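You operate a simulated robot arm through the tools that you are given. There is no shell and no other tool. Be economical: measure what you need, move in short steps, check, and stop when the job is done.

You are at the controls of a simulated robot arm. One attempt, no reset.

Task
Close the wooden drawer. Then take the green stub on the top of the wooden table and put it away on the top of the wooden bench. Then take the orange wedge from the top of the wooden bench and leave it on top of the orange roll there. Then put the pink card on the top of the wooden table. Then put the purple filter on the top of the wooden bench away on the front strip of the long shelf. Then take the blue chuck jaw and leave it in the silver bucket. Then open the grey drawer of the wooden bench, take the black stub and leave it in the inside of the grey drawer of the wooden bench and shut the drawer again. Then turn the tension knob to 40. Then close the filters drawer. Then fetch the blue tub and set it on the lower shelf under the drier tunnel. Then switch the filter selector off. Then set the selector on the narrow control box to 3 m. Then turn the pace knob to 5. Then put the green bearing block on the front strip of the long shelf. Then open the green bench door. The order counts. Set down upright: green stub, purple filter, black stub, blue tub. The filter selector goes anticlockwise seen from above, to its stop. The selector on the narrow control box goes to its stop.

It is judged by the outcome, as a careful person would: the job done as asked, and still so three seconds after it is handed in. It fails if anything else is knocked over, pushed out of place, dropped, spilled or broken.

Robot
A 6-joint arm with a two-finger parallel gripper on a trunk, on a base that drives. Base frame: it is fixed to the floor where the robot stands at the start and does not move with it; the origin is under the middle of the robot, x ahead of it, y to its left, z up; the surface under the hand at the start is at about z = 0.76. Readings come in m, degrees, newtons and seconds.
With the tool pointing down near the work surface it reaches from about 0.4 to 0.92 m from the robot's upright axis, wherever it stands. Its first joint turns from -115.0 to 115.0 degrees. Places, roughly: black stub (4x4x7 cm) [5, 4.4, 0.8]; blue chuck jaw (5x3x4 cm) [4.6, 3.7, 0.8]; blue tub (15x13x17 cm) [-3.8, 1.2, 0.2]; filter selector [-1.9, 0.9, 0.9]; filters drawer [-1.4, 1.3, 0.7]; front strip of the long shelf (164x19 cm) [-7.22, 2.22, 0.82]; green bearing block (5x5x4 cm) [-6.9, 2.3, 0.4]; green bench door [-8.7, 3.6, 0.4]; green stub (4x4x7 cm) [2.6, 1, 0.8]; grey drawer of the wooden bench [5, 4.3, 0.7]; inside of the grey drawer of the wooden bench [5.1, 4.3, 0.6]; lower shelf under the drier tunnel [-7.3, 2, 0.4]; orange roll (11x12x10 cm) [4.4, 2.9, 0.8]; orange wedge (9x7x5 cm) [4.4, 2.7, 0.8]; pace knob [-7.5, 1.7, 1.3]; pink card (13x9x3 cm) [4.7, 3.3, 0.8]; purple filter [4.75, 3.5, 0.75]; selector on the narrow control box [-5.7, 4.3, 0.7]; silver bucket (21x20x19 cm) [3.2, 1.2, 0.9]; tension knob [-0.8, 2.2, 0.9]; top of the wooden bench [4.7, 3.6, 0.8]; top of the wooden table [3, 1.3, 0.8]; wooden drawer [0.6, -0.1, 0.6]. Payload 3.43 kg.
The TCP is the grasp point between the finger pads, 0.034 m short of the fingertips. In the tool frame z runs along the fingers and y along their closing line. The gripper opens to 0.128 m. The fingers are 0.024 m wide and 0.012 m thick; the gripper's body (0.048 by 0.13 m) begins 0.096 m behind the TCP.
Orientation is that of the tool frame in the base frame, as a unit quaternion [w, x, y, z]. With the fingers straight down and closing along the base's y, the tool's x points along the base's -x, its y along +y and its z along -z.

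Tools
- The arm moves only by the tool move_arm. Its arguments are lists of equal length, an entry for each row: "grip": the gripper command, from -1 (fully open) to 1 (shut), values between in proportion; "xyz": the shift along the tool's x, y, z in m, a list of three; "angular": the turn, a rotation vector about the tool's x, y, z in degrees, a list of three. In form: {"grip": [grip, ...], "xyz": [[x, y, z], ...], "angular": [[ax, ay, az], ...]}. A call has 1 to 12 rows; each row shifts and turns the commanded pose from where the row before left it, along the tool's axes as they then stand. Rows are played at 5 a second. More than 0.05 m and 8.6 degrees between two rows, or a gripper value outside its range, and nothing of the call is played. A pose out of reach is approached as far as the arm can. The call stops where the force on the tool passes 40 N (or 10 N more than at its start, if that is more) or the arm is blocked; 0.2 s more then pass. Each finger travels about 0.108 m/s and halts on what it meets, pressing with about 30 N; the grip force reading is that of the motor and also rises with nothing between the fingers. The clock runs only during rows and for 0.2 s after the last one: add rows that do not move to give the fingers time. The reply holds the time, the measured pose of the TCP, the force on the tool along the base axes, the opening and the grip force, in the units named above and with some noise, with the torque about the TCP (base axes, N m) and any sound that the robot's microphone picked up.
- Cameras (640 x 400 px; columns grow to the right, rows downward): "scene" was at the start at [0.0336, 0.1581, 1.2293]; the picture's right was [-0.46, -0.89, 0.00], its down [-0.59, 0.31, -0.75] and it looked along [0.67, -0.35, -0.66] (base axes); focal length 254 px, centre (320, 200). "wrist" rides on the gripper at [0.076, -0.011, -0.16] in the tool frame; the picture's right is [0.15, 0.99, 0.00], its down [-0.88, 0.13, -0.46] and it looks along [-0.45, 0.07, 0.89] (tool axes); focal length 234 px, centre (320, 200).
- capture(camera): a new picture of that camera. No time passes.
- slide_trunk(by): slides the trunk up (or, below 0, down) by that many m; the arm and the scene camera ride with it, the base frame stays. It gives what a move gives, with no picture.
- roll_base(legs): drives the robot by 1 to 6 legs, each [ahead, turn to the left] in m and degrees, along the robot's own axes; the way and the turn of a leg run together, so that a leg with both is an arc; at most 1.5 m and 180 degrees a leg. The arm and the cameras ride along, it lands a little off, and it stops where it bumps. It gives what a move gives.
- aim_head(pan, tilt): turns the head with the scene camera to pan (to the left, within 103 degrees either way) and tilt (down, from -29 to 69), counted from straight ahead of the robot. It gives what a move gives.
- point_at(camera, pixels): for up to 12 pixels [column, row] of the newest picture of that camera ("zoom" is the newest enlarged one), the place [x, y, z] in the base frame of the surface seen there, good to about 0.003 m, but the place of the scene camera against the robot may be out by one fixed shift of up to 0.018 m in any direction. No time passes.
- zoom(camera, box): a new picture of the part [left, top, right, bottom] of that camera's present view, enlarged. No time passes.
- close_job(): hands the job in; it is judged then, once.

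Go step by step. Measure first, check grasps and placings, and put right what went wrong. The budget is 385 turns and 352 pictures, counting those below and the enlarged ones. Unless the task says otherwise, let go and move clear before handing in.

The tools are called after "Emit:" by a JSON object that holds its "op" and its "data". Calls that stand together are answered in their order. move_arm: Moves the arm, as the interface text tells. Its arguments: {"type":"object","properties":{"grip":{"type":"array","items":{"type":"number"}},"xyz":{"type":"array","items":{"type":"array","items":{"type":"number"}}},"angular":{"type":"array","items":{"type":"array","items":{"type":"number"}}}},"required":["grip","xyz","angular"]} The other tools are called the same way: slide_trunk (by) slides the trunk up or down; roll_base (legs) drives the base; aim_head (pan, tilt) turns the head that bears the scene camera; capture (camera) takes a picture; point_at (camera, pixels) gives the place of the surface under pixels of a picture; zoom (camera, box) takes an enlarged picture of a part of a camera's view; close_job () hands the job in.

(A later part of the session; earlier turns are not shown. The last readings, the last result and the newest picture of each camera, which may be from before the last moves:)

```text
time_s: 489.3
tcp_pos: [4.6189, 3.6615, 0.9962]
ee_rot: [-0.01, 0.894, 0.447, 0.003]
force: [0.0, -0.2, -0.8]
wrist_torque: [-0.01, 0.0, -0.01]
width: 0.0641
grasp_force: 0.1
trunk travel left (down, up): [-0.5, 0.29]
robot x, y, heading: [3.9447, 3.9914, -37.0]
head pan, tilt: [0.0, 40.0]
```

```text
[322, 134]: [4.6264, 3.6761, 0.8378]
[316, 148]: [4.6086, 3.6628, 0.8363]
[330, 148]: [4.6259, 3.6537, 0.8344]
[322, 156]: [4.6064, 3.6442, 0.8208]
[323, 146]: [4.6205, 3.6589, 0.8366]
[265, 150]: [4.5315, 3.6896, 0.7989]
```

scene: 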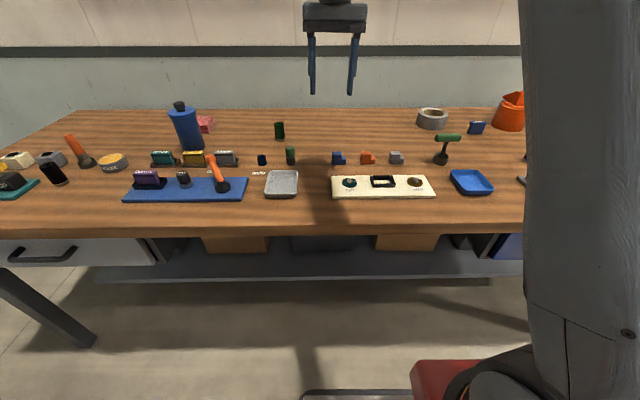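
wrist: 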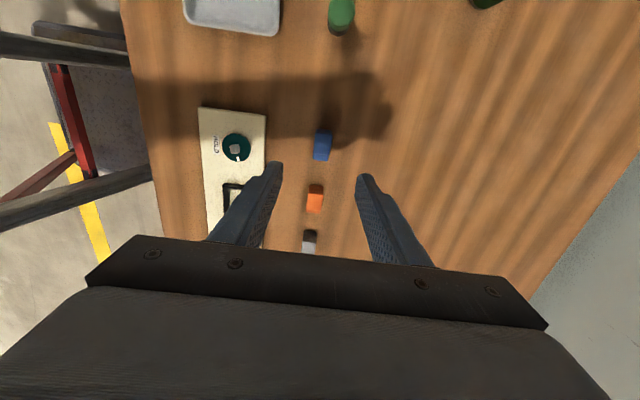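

Perfectly centred. Descend, close, lift.

Emit:
{"op": "move_arm", "data": {"grip": [0, 0, 0, 0, 1, 1, 1, 1, 1, 1, 1, 1], "xyz": [[0, 0, 0.05], [0, 0, 0.05], [0, 0, 0.05], [0, 0, 0.001], [0, 0, 0], [0, 0, 0], [0, 0, 0], [0, 0, -0.03], [0, 0, -0.05], [0, 0, -0.05], [0, 0, -0.05], [0, 0, -0.05]], "angular": [[0, 0, 0], [0, 0, 0], [0, 0, 0], [0, 0, 0], [0, 0, 0], [0, 0, 0], [0, 0, 0], [0, 0, 0], [0, 0, 0], [0, 0, 0], [0, 0, 0], [0, 0, 0]]}}

Emit:
{"op": "capture", "data": {"camera": "wrist"}}

```text
time_s: 491.9
tcp_pos: [4.621, 3.6606, 1.0736]
ee_rot: [-0.012, 0.894, 0.448, 0.002]
force: [-0.1, 0.0, -1.9]
wrist_torque: [0.03, 0.02, 0.03]
width: 0.0239
grasp_force: 30.2
trunk travel left (down, up): [-0.5, 0.29]
robot x, y, heading: [3.9426, 3.9927, -36.7]
head pan, tilt: [0.0, 40.0]
```

```text
256 pictures are left
```

wrist: 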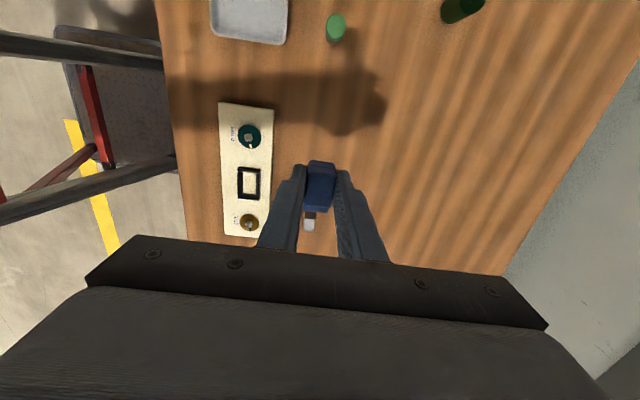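

Jaw held (width 0.024). Drive to the bucket on the table.

Emit:
{"op": "roll_base", "data": {"legs": [[-0.5, 0], [0, -89.3], [1.35, 0], [1.35, 0], [0, 90]]}}

Emit:
{"op": "aim_head", "data": {"pan": 0, "tilt": 25}}

Emit:
{"op": "capture", "data": {"camera": "scene"}}

```text
time_s: 515.2
tcp_pos: [2.6602, 1.7851, 1.0735]
ee_rot: [-0.01, 0.884, 0.468, 0.003]
force: [-0.2, 0.0, -2.0]
wrist_torque: [0.03, -0.02, -0.01]
width: 0.0236
grasp_force: 30.1
trunk travel left (down, up): [-0.5, 0.29]
robot x, y, heading: [1.9671, 2.088, -34.3]
head pan, tilt: [0.0, 40.0]
```

```text
time_s: 516.0
tcp_pos: [2.6595, 1.7856, 1.0734]
ee_rot: [-0.011, 0.884, 0.468, 0.003]
force: [0.4, -1.4, -2.1]
wrist_torque: [0.0, 0.01, 0.02]
width: 0.0237
grasp_force: 29.8
trunk travel left (down, up): [-0.5, 0.29]
robot x, y, heading: [1.9647, 2.0873, -34.7]
head pan, tilt: [0.0, 25.0]
```

```text
255 pictures are left
```

scene: 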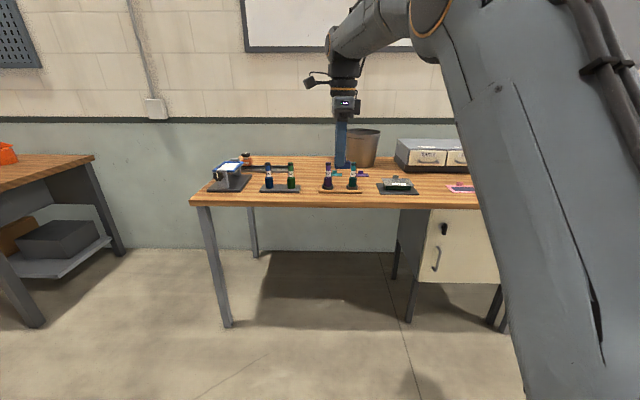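

Emit:
{"op": "zoom", "data": {"camera": "scene", "box": [310, 110, 410, 200]}}

Emit:
{"op": "point_at", "data": {"camera": "scene", "pixels": [[366, 134], [378, 134], [351, 134], [365, 150], [378, 150], [362, 165], [330, 175], [352, 175]]}}

```text
4.44 times, centred on (360, 155) of scene
```

zoom: 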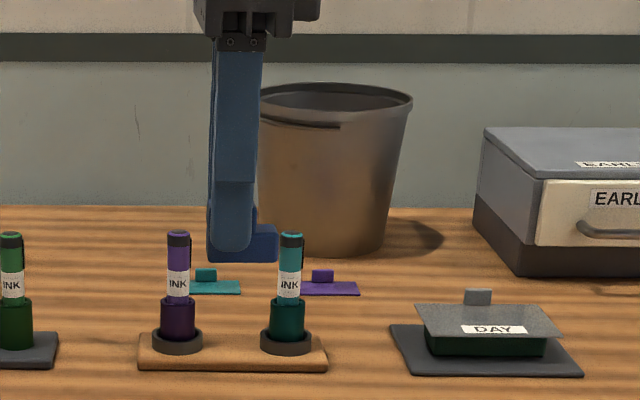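

```text
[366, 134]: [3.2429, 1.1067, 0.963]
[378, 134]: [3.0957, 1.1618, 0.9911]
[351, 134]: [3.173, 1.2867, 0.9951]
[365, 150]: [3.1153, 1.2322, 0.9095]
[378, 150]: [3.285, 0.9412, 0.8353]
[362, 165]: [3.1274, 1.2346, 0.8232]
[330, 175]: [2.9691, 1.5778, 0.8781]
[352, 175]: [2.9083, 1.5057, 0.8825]
```

Bucket rim centre ≈(3.192,1.185), rim z≈0.995. I raise the trunk 6 cm and drive forward.

Emit:
{"op": "slide_trunk", "data": {"by": 0.07}}

Emit:
{"op": "roll_base", "data": {"legs": [[0.66, -1.0]]}}

Emit:
{"op": "capture", "data": {"camera": "wrist"}}

Emit:
{"op": "capture", "data": {"camera": "scene"}}

```text
time_s: 517.1
tcp_pos: [2.6607, 1.7862, 1.1436]
ee_rot: [-0.011, 0.884, 0.467, 0.003]
force: [0.5, 0.2, -3.1]
wrist_torque: [0.01, 0.0, 0.0]
width: 0.0236
grasp_force: 30.1
trunk travel left (down, up): [-0.57, 0.22]
robot x, y, heading: [1.9677, 2.0879, -34.6]
head pan, tilt: [0.0, 25.0]
```

```text
time_s: 520.7
tcp_pos: [3.2001, 1.3991, 1.1433]
ee_rot: [-0.011, 0.887, 0.462, 0.003]
force: [0.0, 0.9, -2.0]
wrist_torque: [0.04, -0.02, 0.0]
width: 0.0234
grasp_force: 30.2
trunk travel left (down, up): [-0.57, 0.22]
robot x, y, heading: [2.5094, 1.7137, -35.0]
head pan, tilt: [0.0, 25.0]
```

```text
253 pictures are left
```

wrist: 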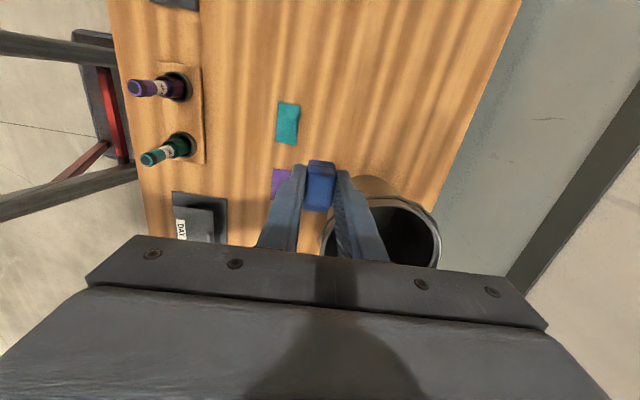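

```text
252 pictures are left
```

scene: 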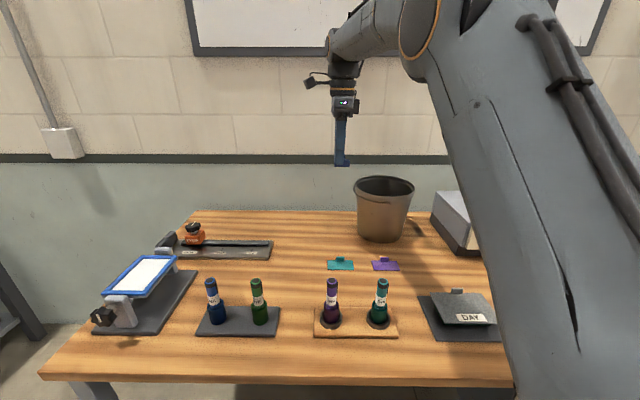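

Re-measure the rim from here in both views.

Emit:
{"op": "point_at", "data": {"camera": "scene", "pixels": [[356, 184], [412, 186], [384, 192], [384, 179], [384, 177], [384, 230]]}}

Emit:
{"op": "point_at", "data": {"camera": "wrist", "pixels": [[438, 235], [415, 205], [398, 198], [325, 235], [435, 260]]}}

```text
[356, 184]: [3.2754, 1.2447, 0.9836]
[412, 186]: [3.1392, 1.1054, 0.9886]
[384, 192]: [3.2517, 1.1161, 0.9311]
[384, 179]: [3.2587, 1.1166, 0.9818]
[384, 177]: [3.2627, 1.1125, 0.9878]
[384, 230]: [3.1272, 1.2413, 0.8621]
```

```text
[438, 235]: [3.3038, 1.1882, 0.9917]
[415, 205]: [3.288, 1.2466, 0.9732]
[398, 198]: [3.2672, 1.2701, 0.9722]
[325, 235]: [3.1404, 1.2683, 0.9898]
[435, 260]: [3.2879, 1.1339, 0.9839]
```

Rim centre ≈(3.208,1.186). Edge 5 cm forward, then move the hand over the centre.

Emit:
{"op": "roll_base", "data": {"legs": [[0.05, 0]]}}

Emit:
{"op": "move_arm", "data": {"grip": [1, 1, 1, 1, 1], "xyz": [[-0.0424, 0.0196, 0], [-0.0424, 0.0196, 0], [-0.0424, 0.0196, 0], [-0.0424, 0.0196, 0], [0, 0, 0]], "angular": [[0, 0, 0], [0, 0, 0], [0, 0, 0], [0, 0, 0], [0, 0, 0]]}}

Emit:
{"op": "capture", "data": {"camera": "wrist"}}

Emit:
{"op": "zoom", "data": {"camera": "scene", "box": [300, 80, 480, 280]}}

```text
time_s: 521.7
tcp_pos: [3.24, 1.3681, 1.1435]
ee_rot: [-0.01, 0.886, 0.463, 0.003]
force: [-0.1, 0.4, -1.4]
wrist_torque: [0.05, 0.03, 0.02]
width: 0.0237
grasp_force: 30.0
trunk travel left (down, up): [-0.57, 0.22]
robot x, y, heading: [2.5499, 1.6843, -35.2]
head pan, tilt: [0.0, 25.0]
```

```text
time_s: 522.9
tcp_pos: [3.2055, 1.1858, 1.141]
ee_rot: [-0.011, 0.886, 0.463, 0.003]
force: [0.3, 0.9, -1.7]
wrist_torque: [-0.02, 0.03, 0.0]
width: 0.0238
grasp_force: 29.8
trunk travel left (down, up): [-0.57, 0.22]
robot x, y, heading: [2.5508, 1.6811, -35.4]
head pan, tilt: [0.0, 25.0]
```

```text
251 pictures are left
```

wrist: 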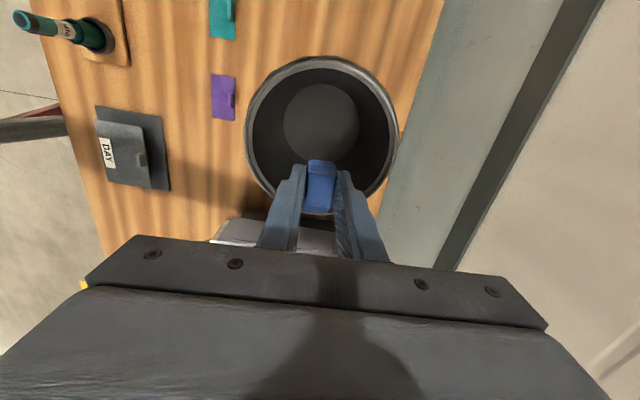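

```text
2.00 times, centred on (390, 180) of scene
```

zoom: 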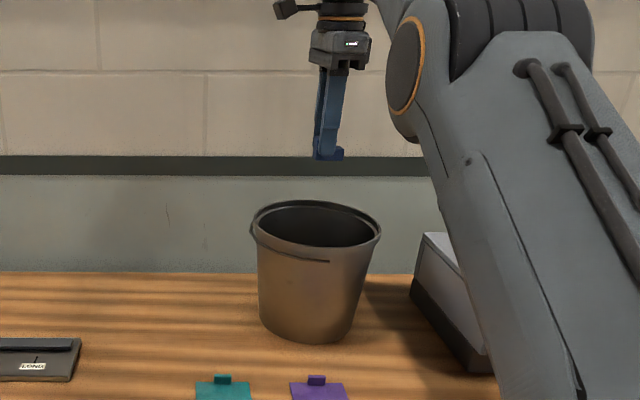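

Emit:
{"op": "point_at", "data": {"camera": "wrist", "pixels": [[321, 60], [248, 125], [394, 135], [270, 185], [385, 170], [268, 80], [378, 85]]}}

```text
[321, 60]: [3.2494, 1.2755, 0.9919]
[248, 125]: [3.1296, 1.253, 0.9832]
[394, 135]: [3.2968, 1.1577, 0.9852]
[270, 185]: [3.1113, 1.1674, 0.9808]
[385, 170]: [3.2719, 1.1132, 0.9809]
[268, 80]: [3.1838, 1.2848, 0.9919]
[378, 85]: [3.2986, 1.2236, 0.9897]
```

The hand is centred over the bucket. Lower into it.

Emit:
{"op": "move_arm", "data": {"grip": [1, 1, 1, 1, 1, 1, 1], "xyz": [[0, 0, 0.044], [0, 0, 0.044], [0, 0, 0.044], [0, 0, 0.044], [0, 0, 0.044], [0, 0, 0.04], [0, 0, 0]], "angular": [[0, 0, 0], [0, 0, 0], [0, 0, 0], [0, 0, 0], [0, 0, 0], [0, 0, 0], [0, 0, 0]]}}

Emit:
{"op": "capture", "data": {"camera": "wrist"}}

```text
time_s: 524.5
tcp_pos: [3.2078, 1.1899, 0.8778]
ee_rot: [-0.01, 0.886, 0.463, 0.003]
force: [-0.2, -0.7, -2.0]
wrist_torque: [0.0, -0.04, 0.01]
width: 0.0236
grasp_force: 30.0
trunk travel left (down, up): [-0.57, 0.22]
robot x, y, heading: [2.5514, 1.6812, -35.3]
head pan, tilt: [0.0, 25.0]
```

```text
249 pictures are left
```

wrist: 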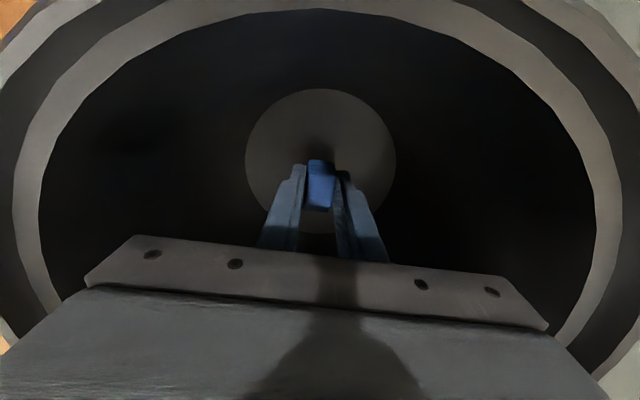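

Lower a bit more until it touches the bottom, then release.

Emit:
{"op": "move_arm", "data": {"grip": [1, 1, 1, 1, 1], "xyz": [[0, 0, 0.006], [0, 0, 0.006], [0, 0, 0.005], [0, 0, 0.003], [0, 0, 0]], "angular": [[0, 0, 0], [0, 0, 0], [0, 0, 0], [0, 0, 0], [0, 0, 0]]}}

```text
time_s: 525.7
tcp_pos: [3.2074, 1.1925, 0.8595]
ee_rot: [-0.01, 0.887, 0.462, 0.003]
force: [-0.2, 0.1, -2.6]
wrist_torque: [0.01, 0.01, -0.02]
width: 0.0236
grasp_force: 29.8
trunk travel left (down, up): [-0.57, 0.22]
robot x, y, heading: [2.5512, 1.6809, -35.1]
head pan, tilt: [0.0, 25.0]
```

Jaw bottom is ~1 cm above the bucket floor; release gently and withdraw straight up.

Emit:
{"op": "move_arm", "data": {"grip": [1, 0.6, 0.4, 0.3, 0.3, 0.3, 0.3, 0.3, 0.3, 0.3], "xyz": [[0, 0, 0.004], [0, 0, 0], [0, 0, 0], [0, 0, 0], [0, 0, -0.05], [0, 0, -0.05], [0, 0, -0.05], [0, 0, -0.05], [0, 0, -0.05], [0, 0, -0.03]], "angular": [[0, 0, 0], [0, 0, 0], [0, 0, 0], [0, 0, 0], [0, 0, 0], [0, 0, 0], [0, 0, 0], [0, 0, 0], [0, 0, 0], [0, 0, 0]]}}

Emit:
{"op": "capture", "data": {"camera": "wrist"}}

```text
time_s: 527.9
tcp_pos: [3.2082, 1.1834, 1.1338]
ee_rot: [-0.011, 0.886, 0.463, 0.003]
force: [0.3, 0.3, -0.6]
wrist_torque: [0.0, -0.03, 0.01]
width: 0.0448
grasp_force: 0.1
trunk travel left (down, up): [-0.57, 0.22]
robot x, y, heading: [2.5515, 1.6843, -35.1]
head pan, tilt: [0.0, 25.0]
```

```text
248 pictures are left
```

wrist: 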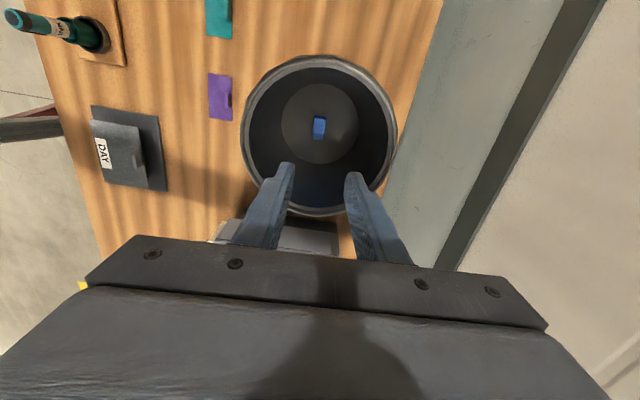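

The jaw is in the bucket. Next the grey drawer; I drive to its front (e≈6.46).

Emit:
{"op": "roll_base", "data": {"legs": [[-0.6, 0], [0, 89.3], [1.2, 0], [1.2, 0], [1.2, 0], [0, -90]]}}

Emit:
{"op": "slide_trunk", "data": {"by": -0.07}}

Emit:
{"op": "aim_head", "data": {"pan": 0, "tilt": 35}}

Emit:
{"op": "capture", "data": {"camera": "scene"}}

```text
time_s: 556.0
tcp_pos: [4.8906, 4.3515, 1.134]
ee_rot: [-0.01, 0.9, 0.436, 0.003]
force: [-0.5, 0.2, -0.9]
wrist_torque: [-0.04, -0.01, 0.0]
width: 0.0448
grasp_force: 0.1
trunk travel left (down, up): [-0.57, 0.22]
robot x, y, heading: [4.2683, 4.8841, -38.6]
head pan, tilt: [0.0, 25.0]
```

```text
time_s: 557.0
tcp_pos: [4.8902, 4.3509, 1.0642]
ee_rot: [-0.011, 0.9, 0.437, 0.004]
force: [-0.1, -0.9, -0.6]
wrist_torque: [0.01, -0.01, -0.01]
width: 0.0449
grasp_force: 0.1
trunk travel left (down, up): [-0.5, 0.29]
robot x, y, heading: [4.2696, 4.8889, -38.5]
head pan, tilt: [0.0, 25.0]
```

```text
time_s: 557.8
tcp_pos: [4.8915, 4.3507, 1.0654]
ee_rot: [-0.011, 0.9, 0.436, 0.003]
force: [0.2, 0.7, -0.3]
wrist_torque: [0.01, 0.01, 0.01]
width: 0.0449
grasp_force: 0.1
trunk travel left (down, up): [-0.5, 0.29]
robot x, y, heading: [4.264, 4.8873, -38.6]
head pan, tilt: [0.0, 35.0]
```

```text
247 pictures are left
```

scene: 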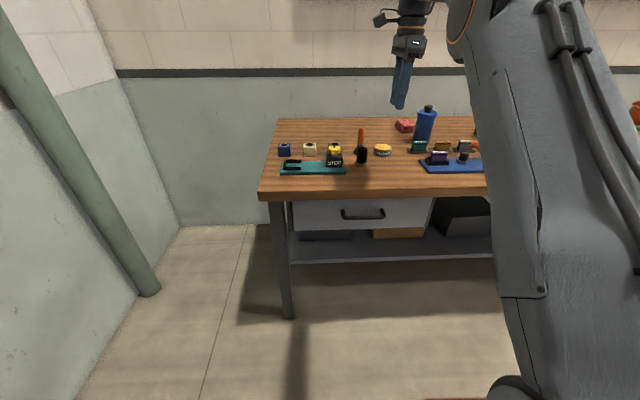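

The grey drawer handle is at (362,213). I zoom and measure.

Emit:
{"op": "zoom", "data": {"camera": "scene", "box": [270, 130, 450, 250]}}

Emit:
{"op": "point_at", "data": {"camera": "scene", "pixels": [[345, 212], [362, 217], [380, 214], [342, 208], [383, 209], [362, 210], [320, 215], [410, 215], [340, 195], [362, 185], [361, 150], [361, 147]]}}

```text
3.33 times, centred on (360, 190) of scene
```

zoom: 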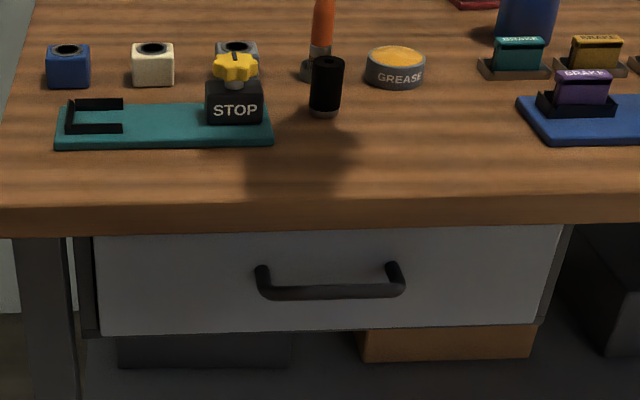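

```text
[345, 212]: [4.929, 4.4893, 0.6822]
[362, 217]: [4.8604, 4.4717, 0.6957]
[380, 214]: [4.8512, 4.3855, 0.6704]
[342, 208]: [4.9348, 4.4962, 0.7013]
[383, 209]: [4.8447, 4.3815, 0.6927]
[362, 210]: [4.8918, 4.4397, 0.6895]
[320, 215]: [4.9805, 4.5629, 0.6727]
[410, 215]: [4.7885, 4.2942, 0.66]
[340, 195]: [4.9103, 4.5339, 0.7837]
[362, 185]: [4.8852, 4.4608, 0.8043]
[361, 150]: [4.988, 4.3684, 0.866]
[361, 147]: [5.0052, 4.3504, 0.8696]
```

Handle bar at n≈1.303, z≈0.695, drawer face n=1.347. I'll grip it with the hand horizontal. Back off, then pitch the hand forward.

Emit:
{"op": "roll_base", "data": {"legs": [[-0.22, 0], [0, 2.5]]}}

Emit:
{"op": "move_arm", "data": {"grip": [0, 0, 0, 0, 0, 0, 0, 0, 0, 0, 0], "xyz": [[0, 0, 0], [0, 0, 0], [0, 0, 0], [0, 0, 0], [0, 0, 0], [0, 0, 0], [0, 0, 0], [0, 0, 0], [0, 0, 0], [0, 0, 0], [0, 0, 0]], "angular": [[-8.2, 0, 0], [-8.2, 0, 0], [-8.2, 0, 0], [-8.2, 0, 0], [-8.2, 0, 0], [-8.2, 0, 0], [-8.2, 0, 0], [-8.2, 0, 0], [-8.2, 0, 0], [-8.2, 0, 0], [-8.0, 0, 0]]}}

Emit:
{"op": "capture", "data": {"camera": "scene"}}

```text
time_s: 559.8
tcp_pos: [4.7429, 4.5121, 1.0644]
ee_rot: [-0.011, 0.891, 0.454, 0.004]
force: [0.8, -0.1, 0.4]
wrist_torque: [0.02, 0.0, 0.01]
width: 0.0445
grasp_force: 0.0
trunk travel left (down, up): [-0.5, 0.29]
robot x, y, heading: [4.0986, 5.0198, -36.2]
head pan, tilt: [0.0, 35.0]
```

```text
time_s: 562.2
tcp_pos: [4.7513, 4.5272, 1.0591]
ee_rot: [0.499, 0.721, 0.379, 0.296]
force: [-0.4, 0.5, 0.9]
wrist_torque: [0.03, 0.0, 0.04]
width: 0.064
grasp_force: 0.0
out of reach, approached as far as the arm can: row 8, 9, 10
trunk travel left (down, up): [-0.5, 0.29]
robot x, y, heading: [4.0991, 5.0227, -36.1]
head pan, tilt: [0.0, 35.0]
```

```text
245 pictures are left
```

scene: 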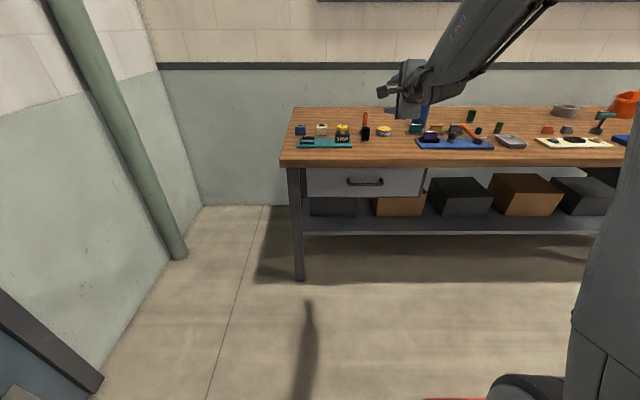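

The hand pitched to ~19° below horizontal (limit at this height). I lower it toward handle height and see the pose.

Emit:
{"op": "move_arm", "data": {"grip": [0, 0, 0, 0, 0, 0], "xyz": [[0, -0.045, 0], [0, -0.045, 0], [0, -0.045, 0], [0, -0.045, 0], [0, -0.045, 0], [0, 0, 0]], "angular": [[0, 0, 0], [0, 0, 0], [0, 0, 0], [0, 0, 0], [0, 0, 0], [0, 0, 0]]}}

Emit:
{"op": "capture", "data": {"camera": "scene"}}

Emit:
{"op": "capture", "data": {"camera": "wrist"}}

```text
time_s: 563.6
tcp_pos: [4.6779, 4.5452, 0.853]
ee_rot: [0.497, 0.72, 0.38, 0.3]
force: [-0.8, -0.2, 0.4]
wrist_torque: [0.01, -0.03, 0.0]
width: 0.0641
grasp_force: 0.1
out of reach, approached as far as the arm can: row 3, 4, 5
trunk travel left (down, up): [-0.5, 0.29]
robot x, y, heading: [4.0996, 5.0222, -36.5]
head pan, tilt: [0.0, 35.0]
```

```text
244 pictures are left
```

scene: 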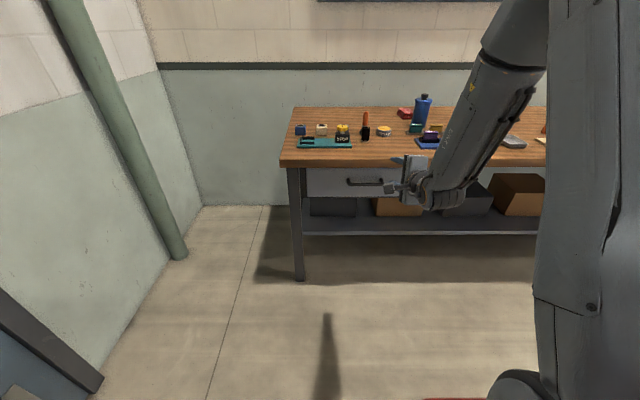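

```text
243 pictures are left
```

wrist: 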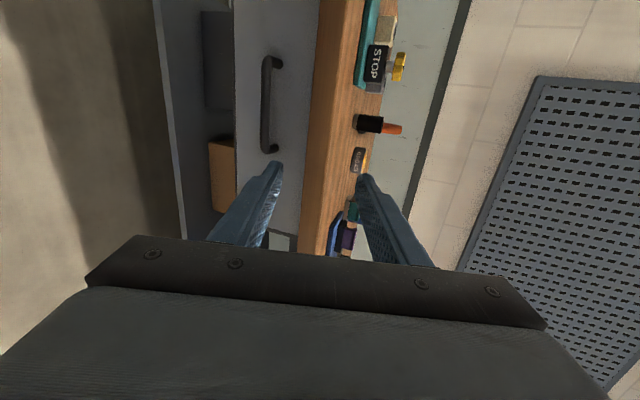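

The arm folds at its limit here, so I use the trunk to bring the hand down to handle height.

Emit:
{"op": "slide_trunk", "data": {"by": -0.16}}

Emit:
{"op": "move_arm", "data": {"grip": [0, 0], "xyz": [[0, 0, 0], [0, 0, 0]], "angular": [[0, 0, 0], [0, 0, 0]]}}

Emit:
{"op": "capture", "data": {"camera": "scene"}}

Emit:
{"op": "capture", "data": {"camera": "wrist"}}

```text
time_s: 565.5
tcp_pos: [4.677, 4.5477, 0.6946]
ee_rot: [0.497, 0.721, 0.379, 0.3]
force: [0.4, 0.1, -0.6]
wrist_torque: [0.01, -0.01, -0.01]
width: 0.0642
grasp_force: 0.1
trunk travel left (down, up): [-0.34, 0.45]
robot x, y, heading: [4.0978, 5.0216, -36.4]
head pan, tilt: [0.0, 35.0]
```

```text
time_s: 566.1
tcp_pos: [4.6761, 4.5474, 0.6937]
ee_rot: [0.497, 0.721, 0.379, 0.299]
force: [0.0, -1.0, 0.2]
wrist_torque: [0.01, 0.01, 0.02]
width: 0.064
grasp_force: 0.0
trunk travel left (down, up): [-0.34, 0.45]
robot x, y, heading: [4.0972, 5.0217, -36.2]
head pan, tilt: [0.0, 35.0]
```

```text
242 pictures are left
```

scene: 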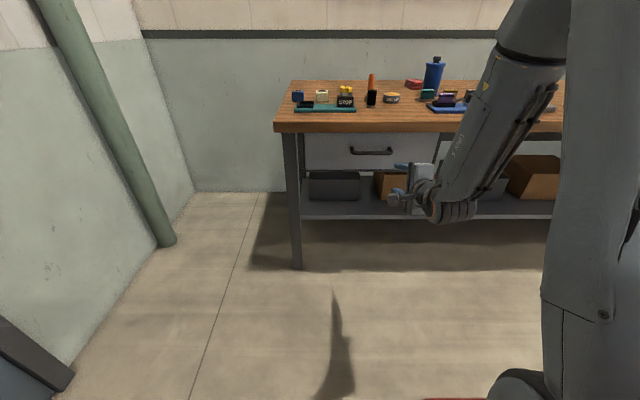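

```text
241 pictures are left
```

wrist: 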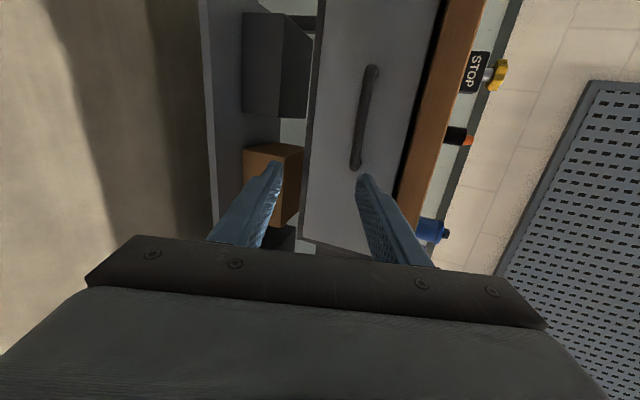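

I measure the handle bar with the wrist camera.

Emit:
{"op": "point_at", "data": {"camera": "wrist", "pixels": [[371, 72], [366, 110], [358, 158], [375, 68], [355, 166], [340, 110], [400, 110]]}}

```text
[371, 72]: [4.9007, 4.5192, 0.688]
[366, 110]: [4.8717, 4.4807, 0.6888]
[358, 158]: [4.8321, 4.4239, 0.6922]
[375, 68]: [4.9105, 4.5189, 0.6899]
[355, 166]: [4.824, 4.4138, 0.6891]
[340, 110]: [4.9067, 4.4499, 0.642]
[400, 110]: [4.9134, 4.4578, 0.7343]
```

Bar centre: e=6.476, n=1.310, z=0.690; face n=1.353. I shift the hand +4.8 cm along e, checking the frame.

Emit:
{"op": "move_arm", "data": {"grip": [0, 0], "xyz": [[0.046, 0, 0], [0, 0, 0]], "angular": [[0, 0, 0], [0, 0, 0]]}}

```text
time_s: 566.7
tcp_pos: [4.6857, 4.5638, 0.7014]
ee_rot: [0.49, 0.718, 0.387, 0.309]
force: [-0.9, -0.5, -0.5]
wrist_torque: [0.0, 0.0, 0.01]
width: 0.0641
grasp_force: 0.1
out of reach, approached as far as the arm can: row 1
trunk travel left (down, up): [-0.34, 0.45]
robot x, y, heading: [4.0986, 5.0257, -36.4]
head pan, tilt: [0.0, 35.0]
```

The arm is cramped here. I raise the hand relative to the trunk, then lower the trunk by the same amount, so the forearm lies flatter.

Emit:
{"op": "move_arm", "data": {"grip": [0, 0, 0, 0, 0, 0, 0, 0], "xyz": [[0, 0.045, 0], [0, 0.045, 0], [0, 0.045, 0], [0, 0.045, 0], [0, 0.045, 0], [0, 0.045, 0], [0, 0.045, 0], [0, 0, 0]], "angular": [[0, 0, 0], [0, 0, 0], [0, 0, 0], [0, 0, 0], [0, 0, 0], [0, 0, 0], [0, 0, 0], [0, 0, 0]]}}

Emit:
{"op": "slide_trunk", "data": {"by": -0.32}}

Emit:
{"op": "capture", "data": {"camera": "scene"}}

```text
time_s: 568.5
tcp_pos: [4.7625, 4.4959, 0.9995]
ee_rot: [0.497, 0.721, 0.379, 0.299]
force: [-0.7, 0.2, 0.0]
wrist_torque: [-0.01, 0.0, 0.01]
width: 0.0643
grasp_force: 0.1
trunk travel left (down, up): [-0.34, 0.45]
robot x, y, heading: [4.0985, 5.0237, -36.2]
head pan, tilt: [0.0, 35.0]
```

```text
time_s: 571.6
tcp_pos: [4.7621, 4.4952, 0.678]
ee_rot: [0.497, 0.721, 0.379, 0.299]
force: [0.2, 0.4, 0.4]
wrist_torque: [0.0, 0.0, 0.0]
width: 0.064
grasp_force: 0.0
trunk travel left (down, up): [-0.02, 0.77]
robot x, y, heading: [4.1001, 5.0187, -36.4]
head pan, tilt: [0.0, 35.0]
```

```text
240 pictures are left
```

scene: 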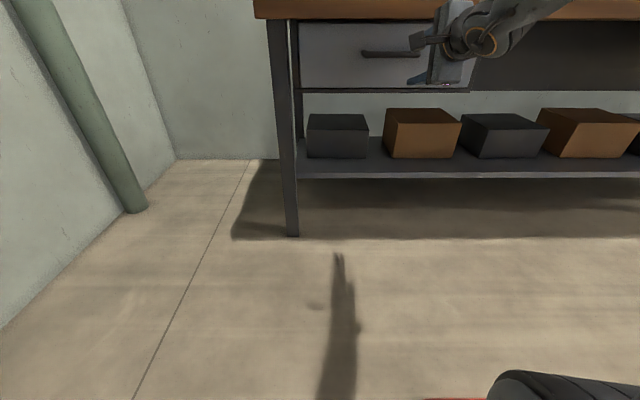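

Now shift along e and up slightly, and check reach.

Emit:
{"op": "move_arm", "data": {"grip": [0, 0, 0], "xyz": [[0.04, 0.013, 0], [0, 0, 0], [0, 0, 0]], "angular": [[0, 0, 0], [0, 0, 0], [0, 0, 0]]}}

Emit:
{"op": "capture", "data": {"camera": "wrist"}}

```text
time_s: 572.4
tcp_pos: [4.7865, 4.5284, 0.6921]
ee_rot: [0.497, 0.721, 0.379, 0.299]
force: [-0.5, -0.1, -0.4]
wrist_torque: [-0.03, -0.02, 0.02]
width: 0.0639
grasp_force: 0.1
trunk travel left (down, up): [-0.02, 0.77]
robot x, y, heading: [4.0974, 5.0213, -36.4]
head pan, tilt: [0.0, 35.0]
```

```text
239 pictures are left
```

wrist: 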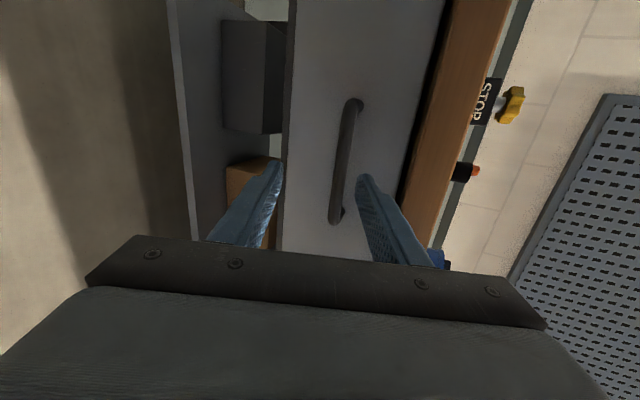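

Aligned (e=6.478, z=0.692). Advance 9 cm toward the bar.

Emit:
{"op": "move_arm", "data": {"grip": [0, 0, 0, 0], "xyz": [[0, 0.0105, 0.0283], [0, 0.0105, 0.0283], [0, 0.0095, 0.0275], [0, 0, 0]], "angular": [[0, 0, 0], [0, 0, 0], [0, 0, 0], [0, 0, 0]]}}

Emit:
{"op": "capture", "data": {"camera": "wrist"}}

```text
time_s: 573.4
tcp_pos: [4.8631, 4.4779, 0.6941]
ee_rot: [0.497, 0.72, 0.379, 0.301]
force: [-0.2, 0.1, 0.1]
wrist_torque: [0.0, -0.02, -0.03]
width: 0.0639
grasp_force: 0.1
trunk travel left (down, up): [-0.02, 0.77]
robot x, y, heading: [4.0987, 5.0232, -36.3]
head pan, tilt: [0.0, 35.0]
```

```text
238 pictures are left
```

wrist: 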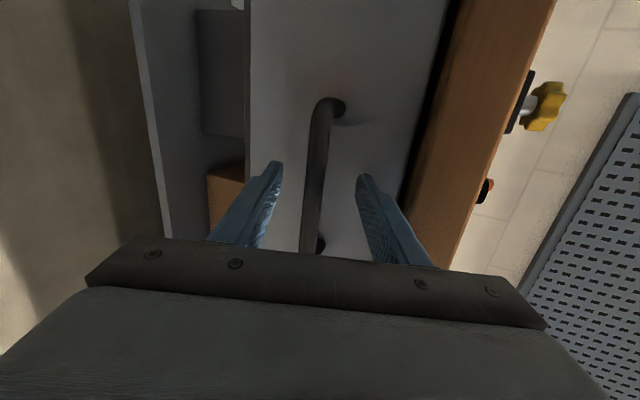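

The bar is between the fingers. Close and pull by backing the base 0.2 m.

Emit:
{"op": "move_arm", "data": {"grip": [1, 1, 1, 1], "xyz": [[0, 0, 0], [0, 0, 0], [0, 0, 0], [0, 0, 0]], "angular": [[0, 0, 0], [0, 0, 0], [0, 0, 0], [0, 0, 0]]}}

Emit:
{"op": "roll_base", "data": {"legs": [[-0.22, 0]]}}

Emit:
{"op": "capture", "data": {"camera": "scene"}}

Emit:
{"op": "capture", "data": {"camera": "wrist"}}

```text
time_s: 574.4
tcp_pos: [4.8619, 4.4798, 0.6898]
ee_rot: [0.496, 0.722, 0.38, 0.296]
force: [-16.9, 14.5, -28.2]
wrist_torque: [-0.78, 1.17, -0.03]
width: 0.0163
grasp_force: 45.2
trunk travel left (down, up): [-0.02, 0.77]
robot x, y, heading: [4.0978, 5.0234, -36.3]
head pan, tilt: [0.0, 35.0]
```

```text
time_s: 576.1
tcp_pos: [4.6868, 4.6059, 0.6903]
ee_rot: [0.495, 0.722, 0.379, 0.298]
force: [2.1, 6.5, -35.0]
wrist_torque: [-0.53, 1.02, 0.43]
width: 0.0164
grasp_force: 45.1
trunk travel left (down, up): [-0.02, 0.77]
robot x, y, heading: [3.9246, 5.1525, -36.3]
head pan, tilt: [0.0, 35.0]
```

```text
237 pictures are left
```

scene: 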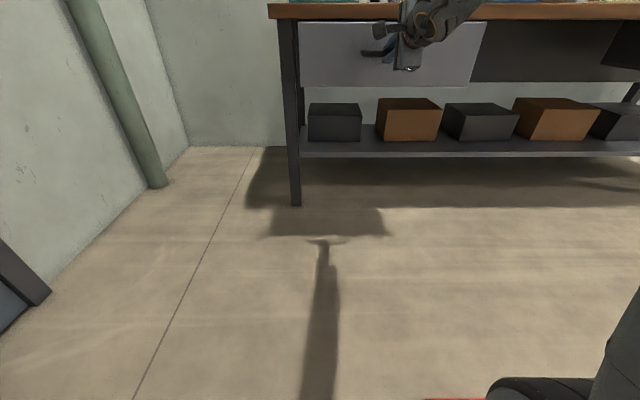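

```text
236 pictures are left
```

wrist: 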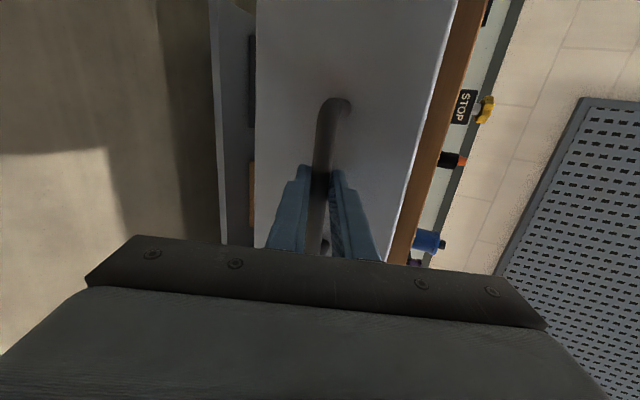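

The drawer is out ~0.21 m. Pull 5 cm more, then release and withdraw.

Emit:
{"op": "roll_base", "data": {"legs": [[-0.05, 0]]}}

Emit:
{"op": "move_arm", "data": {"grip": [0, 0, 0, 0], "xyz": [[0, 0, 0], [0, 0, 0], [0, 0, 0], [0, 0, 0]], "angular": [[0, 0, 0], [0, 0, 0], [0, 0, 0], [0, 0, 0]]}}

Emit:
{"op": "roll_base", "data": {"legs": [[-0.2, 0]]}}

Emit:
{"op": "slide_trunk", "data": {"by": 0.48}}

Emit:
{"op": "capture", "data": {"camera": "scene"}}

```text
time_s: 577.0
tcp_pos: [4.6468, 4.6355, 0.689]
ee_rot: [0.495, 0.723, 0.38, 0.297]
force: [0.3, -0.3, -11.0]
wrist_torque: [-0.79, 0.76, 0.26]
width: 0.0163
grasp_force: 44.9
trunk travel left (down, up): [-0.02, 0.77]
robot x, y, heading: [3.8837, 5.1828, -36.7]
head pan, tilt: [0.0, 35.0]
```

```text
time_s: 578.0
tcp_pos: [4.6452, 4.6363, 0.6903]
ee_rot: [0.494, 0.723, 0.379, 0.298]
force: [-0.7, 0.0, -0.4]
wrist_torque: [-0.02, 0.01, -0.01]
width: 0.0637
grasp_force: 0.0
trunk travel left (down, up): [-0.02, 0.77]
robot x, y, heading: [3.8884, 5.18, -36.5]
head pan, tilt: [0.0, 35.0]
```

```text
time_s: 579.6
tcp_pos: [4.4823, 4.7546, 0.6894]
ee_rot: [0.495, 0.723, 0.379, 0.297]
force: [-0.8, -0.2, 0.4]
wrist_torque: [-0.01, 0.01, 0.0]
width: 0.0639
grasp_force: 0.1
trunk travel left (down, up): [-0.02, 0.77]
robot x, y, heading: [3.7229, 5.3014, -36.5]
head pan, tilt: [0.0, 35.0]
```

```text
refused: 0.48 is not a number from -0.4 to 0.4
```

```text
235 pictures are left
```

scene: 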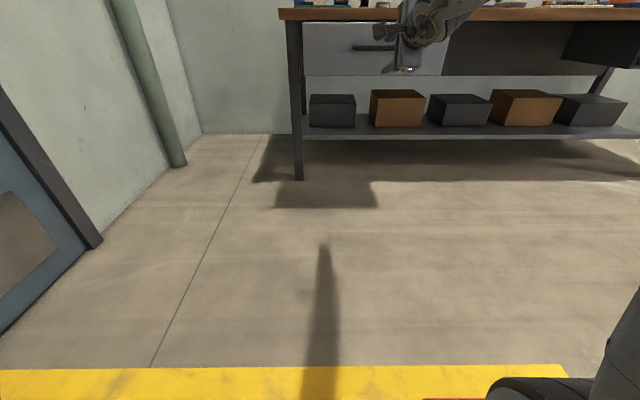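

The drawer is open (~0.26 m). Raise the trunk back and return the hand to pointing down.

Emit:
{"op": "slide_trunk", "data": {"by": 0.4}}

Emit:
{"op": "slide_trunk", "data": {"by": 0.08}}

Emit:
{"op": "move_arm", "data": {"grip": [0, 0, 0, 0, 0, 0, 0, 0, 0, 0], "xyz": [[0, 0, 0], [0, 0, 0], [0, 0, 0], [0, 0, 0], [0, 0, 0], [0, 0, 0], [0, 0, 0], [0, 0, 0], [0, 0, 0], [0, 0, 0]], "angular": [[7.9, 0, 0], [7.9, 0, 0], [7.9, 0, 0], [7.9, 0, 0], [7.9, 0, 0], [7.9, 0, 0], [7.9, 0, 0], [7.9, 0, 0], [7.9, 0, 0], [0, 0, 0]]}}

Emit:
{"op": "capture", "data": {"camera": "scene"}}

```text
time_s: 583.5
tcp_pos: [4.4834, 4.7552, 1.0888]
ee_rot: [0.495, 0.723, 0.379, 0.298]
force: [0.1, 0.6, 0.4]
wrist_torque: [-0.03, 0.03, 0.01]
width: 0.0642
grasp_force: 0.1
trunk travel left (down, up): [-0.42, 0.37]
robot x, y, heading: [3.7163, 5.3041, -36.5]
head pan, tilt: [0.0, 35.0]
```

```text
time_s: 584.6
tcp_pos: [4.4825, 4.7543, 1.169]
ee_rot: [0.495, 0.723, 0.379, 0.297]
force: [0.0, 0.4, -0.3]
wrist_torque: [-0.01, -0.02, 0.01]
width: 0.0641
grasp_force: 0.0
trunk travel left (down, up): [-0.5, 0.29]
robot x, y, heading: [3.7216, 5.3004, -36.4]
head pan, tilt: [0.0, 35.0]
```

```text
time_s: 586.8
tcp_pos: [4.4031, 4.8214, 1.1155]
ee_rot: [0.051, 0.867, 0.491, 0.066]
force: [0.0, 1.1, 0.2]
wrist_torque: [-0.01, -0.03, 0.03]
width: 0.0639
grasp_force: 0.0
out of reach, approached as far as the arm can: row 1, 7, 8, 9
trunk travel left (down, up): [-0.5, 0.29]
robot x, y, heading: [3.7232, 5.2999, -36.5]
head pan, tilt: [0.0, 35.0]
```

```text
234 pictures are left
```

scene: 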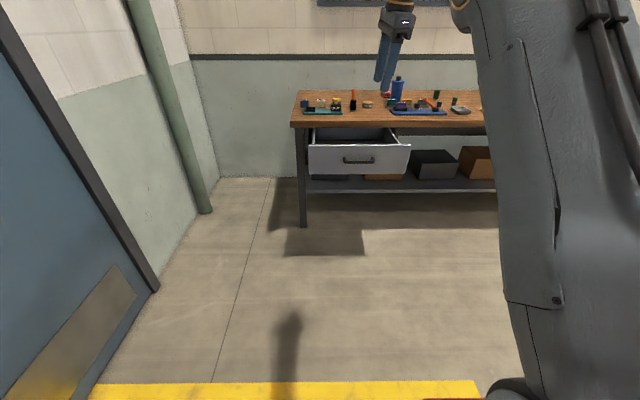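

The hand is ~10° off vertical due to reach at this height. Lower it a bit and correct.

Emit:
{"op": "move_arm", "data": {"grip": [0, 0, 0, 0, 0, 0], "xyz": [[0, 0, 0.04], [0, -0.04, 0.02], [0, 0, 0], [0, 0, 0], [0, 0, 0], [0, 0, 0]], "angular": [[0, 0, 0], [0, 0, 0], [4.4, -1.85, 0], [4.4, -1.85, 0], [0, 0, 0], [0, 0, 0]]}}

Emit:
{"op": "roll_base", "data": {"legs": [[0.3, 0]]}}

Emit:
{"op": "capture", "data": {"camera": "scene"}}

```text
time_s: 588.2
tcp_pos: [4.3792, 4.8391, 1.0515]
ee_rot: [0.0, 0.87, 0.492, 0.0]
force: [-0.3, -0.3, -0.4]
wrist_torque: [0.0, 0.01, 0.0]
width: 0.064
grasp_force: 0.1
trunk travel left (down, up): [-0.5, 0.29]
robot x, y, heading: [3.7171, 5.3008, -36.3]
head pan, tilt: [0.0, 35.0]
```

```text
time_s: 590.3
tcp_pos: [4.6235, 4.6594, 1.0488]
ee_rot: [-0.001, 0.87, 0.494, 0.0]
force: [-0.3, 0.1, -0.8]
wrist_torque: [0.01, 0.0, 0.01]
width: 0.0644
grasp_force: 0.0
trunk travel left (down, up): [-0.5, 0.29]
robot x, y, heading: [3.9606, 5.1212, -36.4]
head pan, tilt: [0.0, 35.0]
```

```text
233 pictures are left
```

scene: 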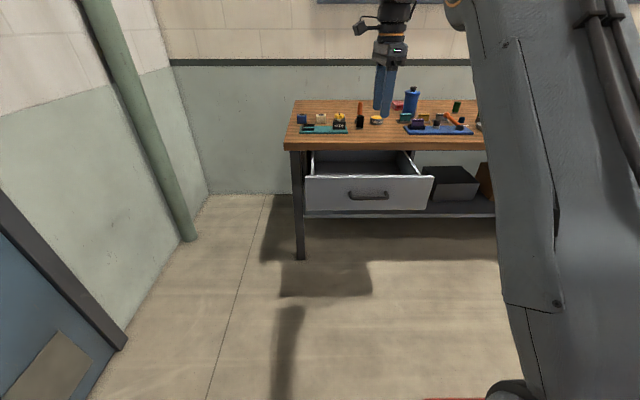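

Vertical now, drawer clearly open. Drive 0.5 m closer to reach the stub and look.

Emit:
{"op": "roll_base", "data": {"legs": [[0.5, 0]]}}

Emit:
{"op": "aim_head", "data": {"pan": 0, "tilt": 45}}

Emit:
{"op": "capture", "data": {"camera": "scene"}}

Emit:
{"op": "capture", "data": {"camera": "wrist"}}

```text
time_s: 593.2
tcp_pos: [5.024, 4.3636, 1.0501]
ee_rot: [0.0, 0.87, 0.493, 0.001]
force: [0.6, 0.4, -0.1]
wrist_torque: [-0.02, -0.01, 0.0]
width: 0.0641
grasp_force: 0.0
trunk travel left (down, up): [-0.5, 0.29]
robot x, y, heading: [4.3674, 4.8233, -36.6]
head pan, tilt: [0.0, 35.0]
```

```text
time_s: 594.0
tcp_pos: [5.0243, 4.363, 1.05]
ee_rot: [0.0, 0.87, 0.493, 0.0]
force: [-0.7, -0.1, 0.3]
wrist_torque: [0.0, 0.06, 0.0]
width: 0.0642
grasp_force: 0.1
trunk travel left (down, up): [-0.5, 0.29]
robot x, y, heading: [4.3663, 4.824, -36.3]
head pan, tilt: [0.0, 45.0]
```

```text
232 pictures are left
```

scene: 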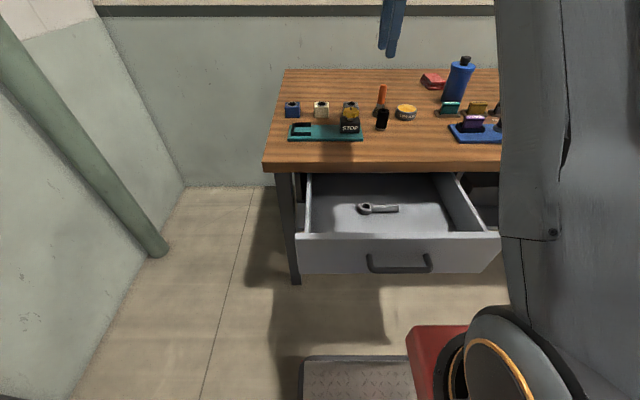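

```text
231 pictures are left
```

wrist: 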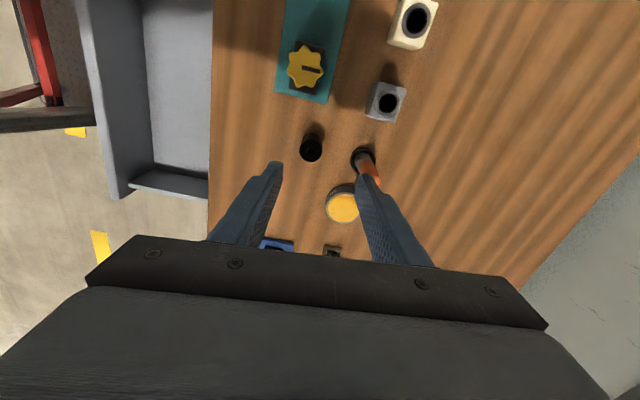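

Stub at wrist (310,147); drawer holds a wrench at scene (377,208). Measure neighbours and drawer floor.

Emit:
{"op": "point_at", "data": {"camera": "wrist", "pixels": [[311, 148], [301, 146], [322, 146], [311, 135], [362, 155], [355, 165], [305, 95], [310, 103], [335, 192], [280, 248]]}}

Emit:
{"op": "point_at", "data": {"camera": "scene", "pixels": [[420, 215], [340, 215], [375, 220], [400, 230], [400, 238], [400, 190], [470, 235], [310, 235], [382, 111], [382, 127], [375, 208], [445, 205]]}}

```text
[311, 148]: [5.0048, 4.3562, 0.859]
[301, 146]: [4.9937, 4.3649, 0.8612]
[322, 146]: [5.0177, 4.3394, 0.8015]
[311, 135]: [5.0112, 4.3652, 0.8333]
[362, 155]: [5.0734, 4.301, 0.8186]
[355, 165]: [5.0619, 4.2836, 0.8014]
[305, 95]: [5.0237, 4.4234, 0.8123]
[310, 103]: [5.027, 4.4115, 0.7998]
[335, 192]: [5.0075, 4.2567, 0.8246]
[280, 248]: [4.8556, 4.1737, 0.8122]
```

```text
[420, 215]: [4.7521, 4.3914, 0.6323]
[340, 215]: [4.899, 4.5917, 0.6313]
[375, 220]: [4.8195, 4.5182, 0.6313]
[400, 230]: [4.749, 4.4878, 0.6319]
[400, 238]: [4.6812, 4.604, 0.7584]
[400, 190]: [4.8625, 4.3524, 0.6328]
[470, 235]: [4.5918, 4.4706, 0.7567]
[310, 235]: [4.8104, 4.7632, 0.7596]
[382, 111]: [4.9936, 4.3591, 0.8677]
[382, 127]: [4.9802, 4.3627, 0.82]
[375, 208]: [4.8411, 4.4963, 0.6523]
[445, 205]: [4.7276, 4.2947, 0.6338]
```

Stub centre ≈(5.005,4.357); closing along e has room on both sides. Turn the hand -84.8° and centre.

Emit:
{"op": "move_arm", "data": {"grip": [-0.1, -0.1, -0.1, -0.1, -0.1, -0.1, -0.1, -0.1, -0.1, -0.1, -0.1, -0.1], "xyz": [[0, 0, 0], [0, 0, 0], [0, 0, 0], [0, 0, 0], [0, 0, 0], [0, 0, 0], [0, 0, 0], [0, 0, 0], [0, 0, 0], [0, 0, 0], [0, 0, 0], [0.012, -0.016, 0.03]], "angular": [[0, 0, -7.71], [0, 0, -7.71], [0, 0, -7.71], [0, 0, -7.71], [0, 0, -7.71], [0, 0, -7.71], [0, 0, -7.71], [0, 0, -7.71], [0, 0, -7.71], [0, 0, -7.71], [0, 0, -7.71], [0, 0, 0]]}}

Emit:
{"op": "capture", "data": {"camera": "wrist"}}

```text
time_s: 596.5
tcp_pos: [5.0048, 4.3576, 1.0204]
ee_rot: [0.001, 0.309, 0.951, 0.0]
force: [0.3, 0.3, -0.1]
wrist_torque: [-0.02, 0.01, 0.0]
width: 0.0702
grasp_force: 0.0
trunk travel left (down, up): [-0.5, 0.29]
robot x, y, heading: [4.3692, 4.8244, -36.6]
head pan, tilt: [0.0, 45.0]
```

```text
230 pictures are left
```

wrist: 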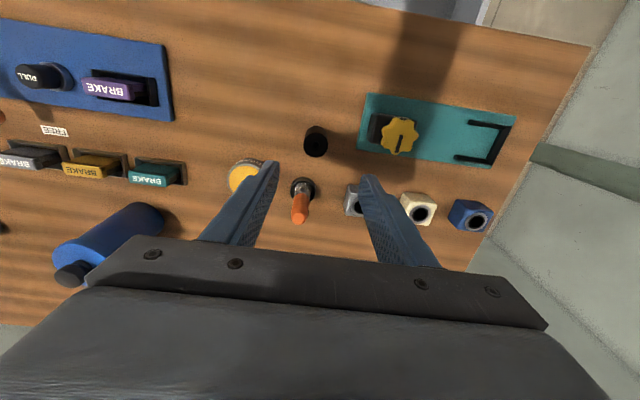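

Emit:
{"op": "point_at", "data": {"camera": "wrist", "pixels": [[316, 147], [306, 147], [327, 147], [316, 156], [360, 130], [268, 165]]}}

```text
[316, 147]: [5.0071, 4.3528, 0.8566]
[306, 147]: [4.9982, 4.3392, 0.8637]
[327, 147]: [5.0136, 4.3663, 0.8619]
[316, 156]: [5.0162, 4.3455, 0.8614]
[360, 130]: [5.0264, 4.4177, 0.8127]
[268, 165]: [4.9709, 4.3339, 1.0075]
```

Aligned. Descend to z≈0.855, close and lift.

Emit:
{"op": "move_arm", "data": {"grip": [0.1, 0.1, 0.1, 0.1, 1, 1, 1, 1, 1, 1, 1], "xyz": [[-0.002, -0.002, 0.045], [0, 0, 0.045], [0, 0, 0.045], [0, 0, 0.03], [0, 0, 0], [0, 0, 0], [0, 0, 0], [0, 0, -0.04], [0, 0, -0.05], [0, 0, -0.05], [0, 0, 0]], "angular": [[0, 0, 0], [0, 0, 0], [0, 0, 0], [0, 0, 0], [0, 0, 0], [0, 0, 0], [0, 0, 0], [0, 0, 0], [0, 0, 0], [0, 0, 0], [0, 0, 0]]}}

Emit:
{"op": "capture", "data": {"camera": "wrist"}}

```text
time_s: 599.0
tcp_pos: [5.0051, 4.3578, 0.9979]
ee_rot: [0.0, 0.311, 0.951, 0.0]
force: [0.7, -1.0, -3.7]
wrist_torque: [0.0, -0.02, -0.01]
width: 0.0352
grasp_force: 30.1
trunk travel left (down, up): [-0.5, 0.29]
robot x, y, heading: [4.3633, 4.8224, -36.9]
head pan, tilt: [0.0, 45.0]
```

```text
229 pictures are left
```

wrist: 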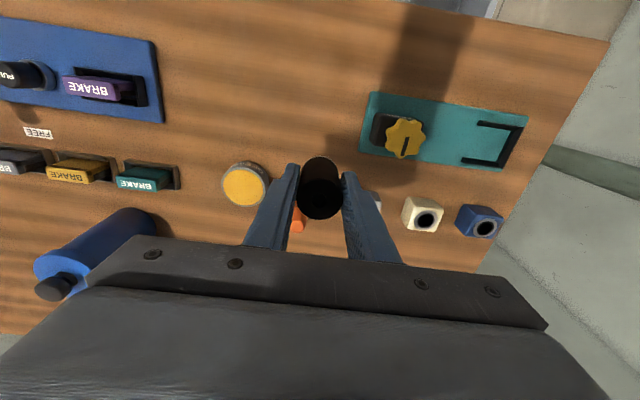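

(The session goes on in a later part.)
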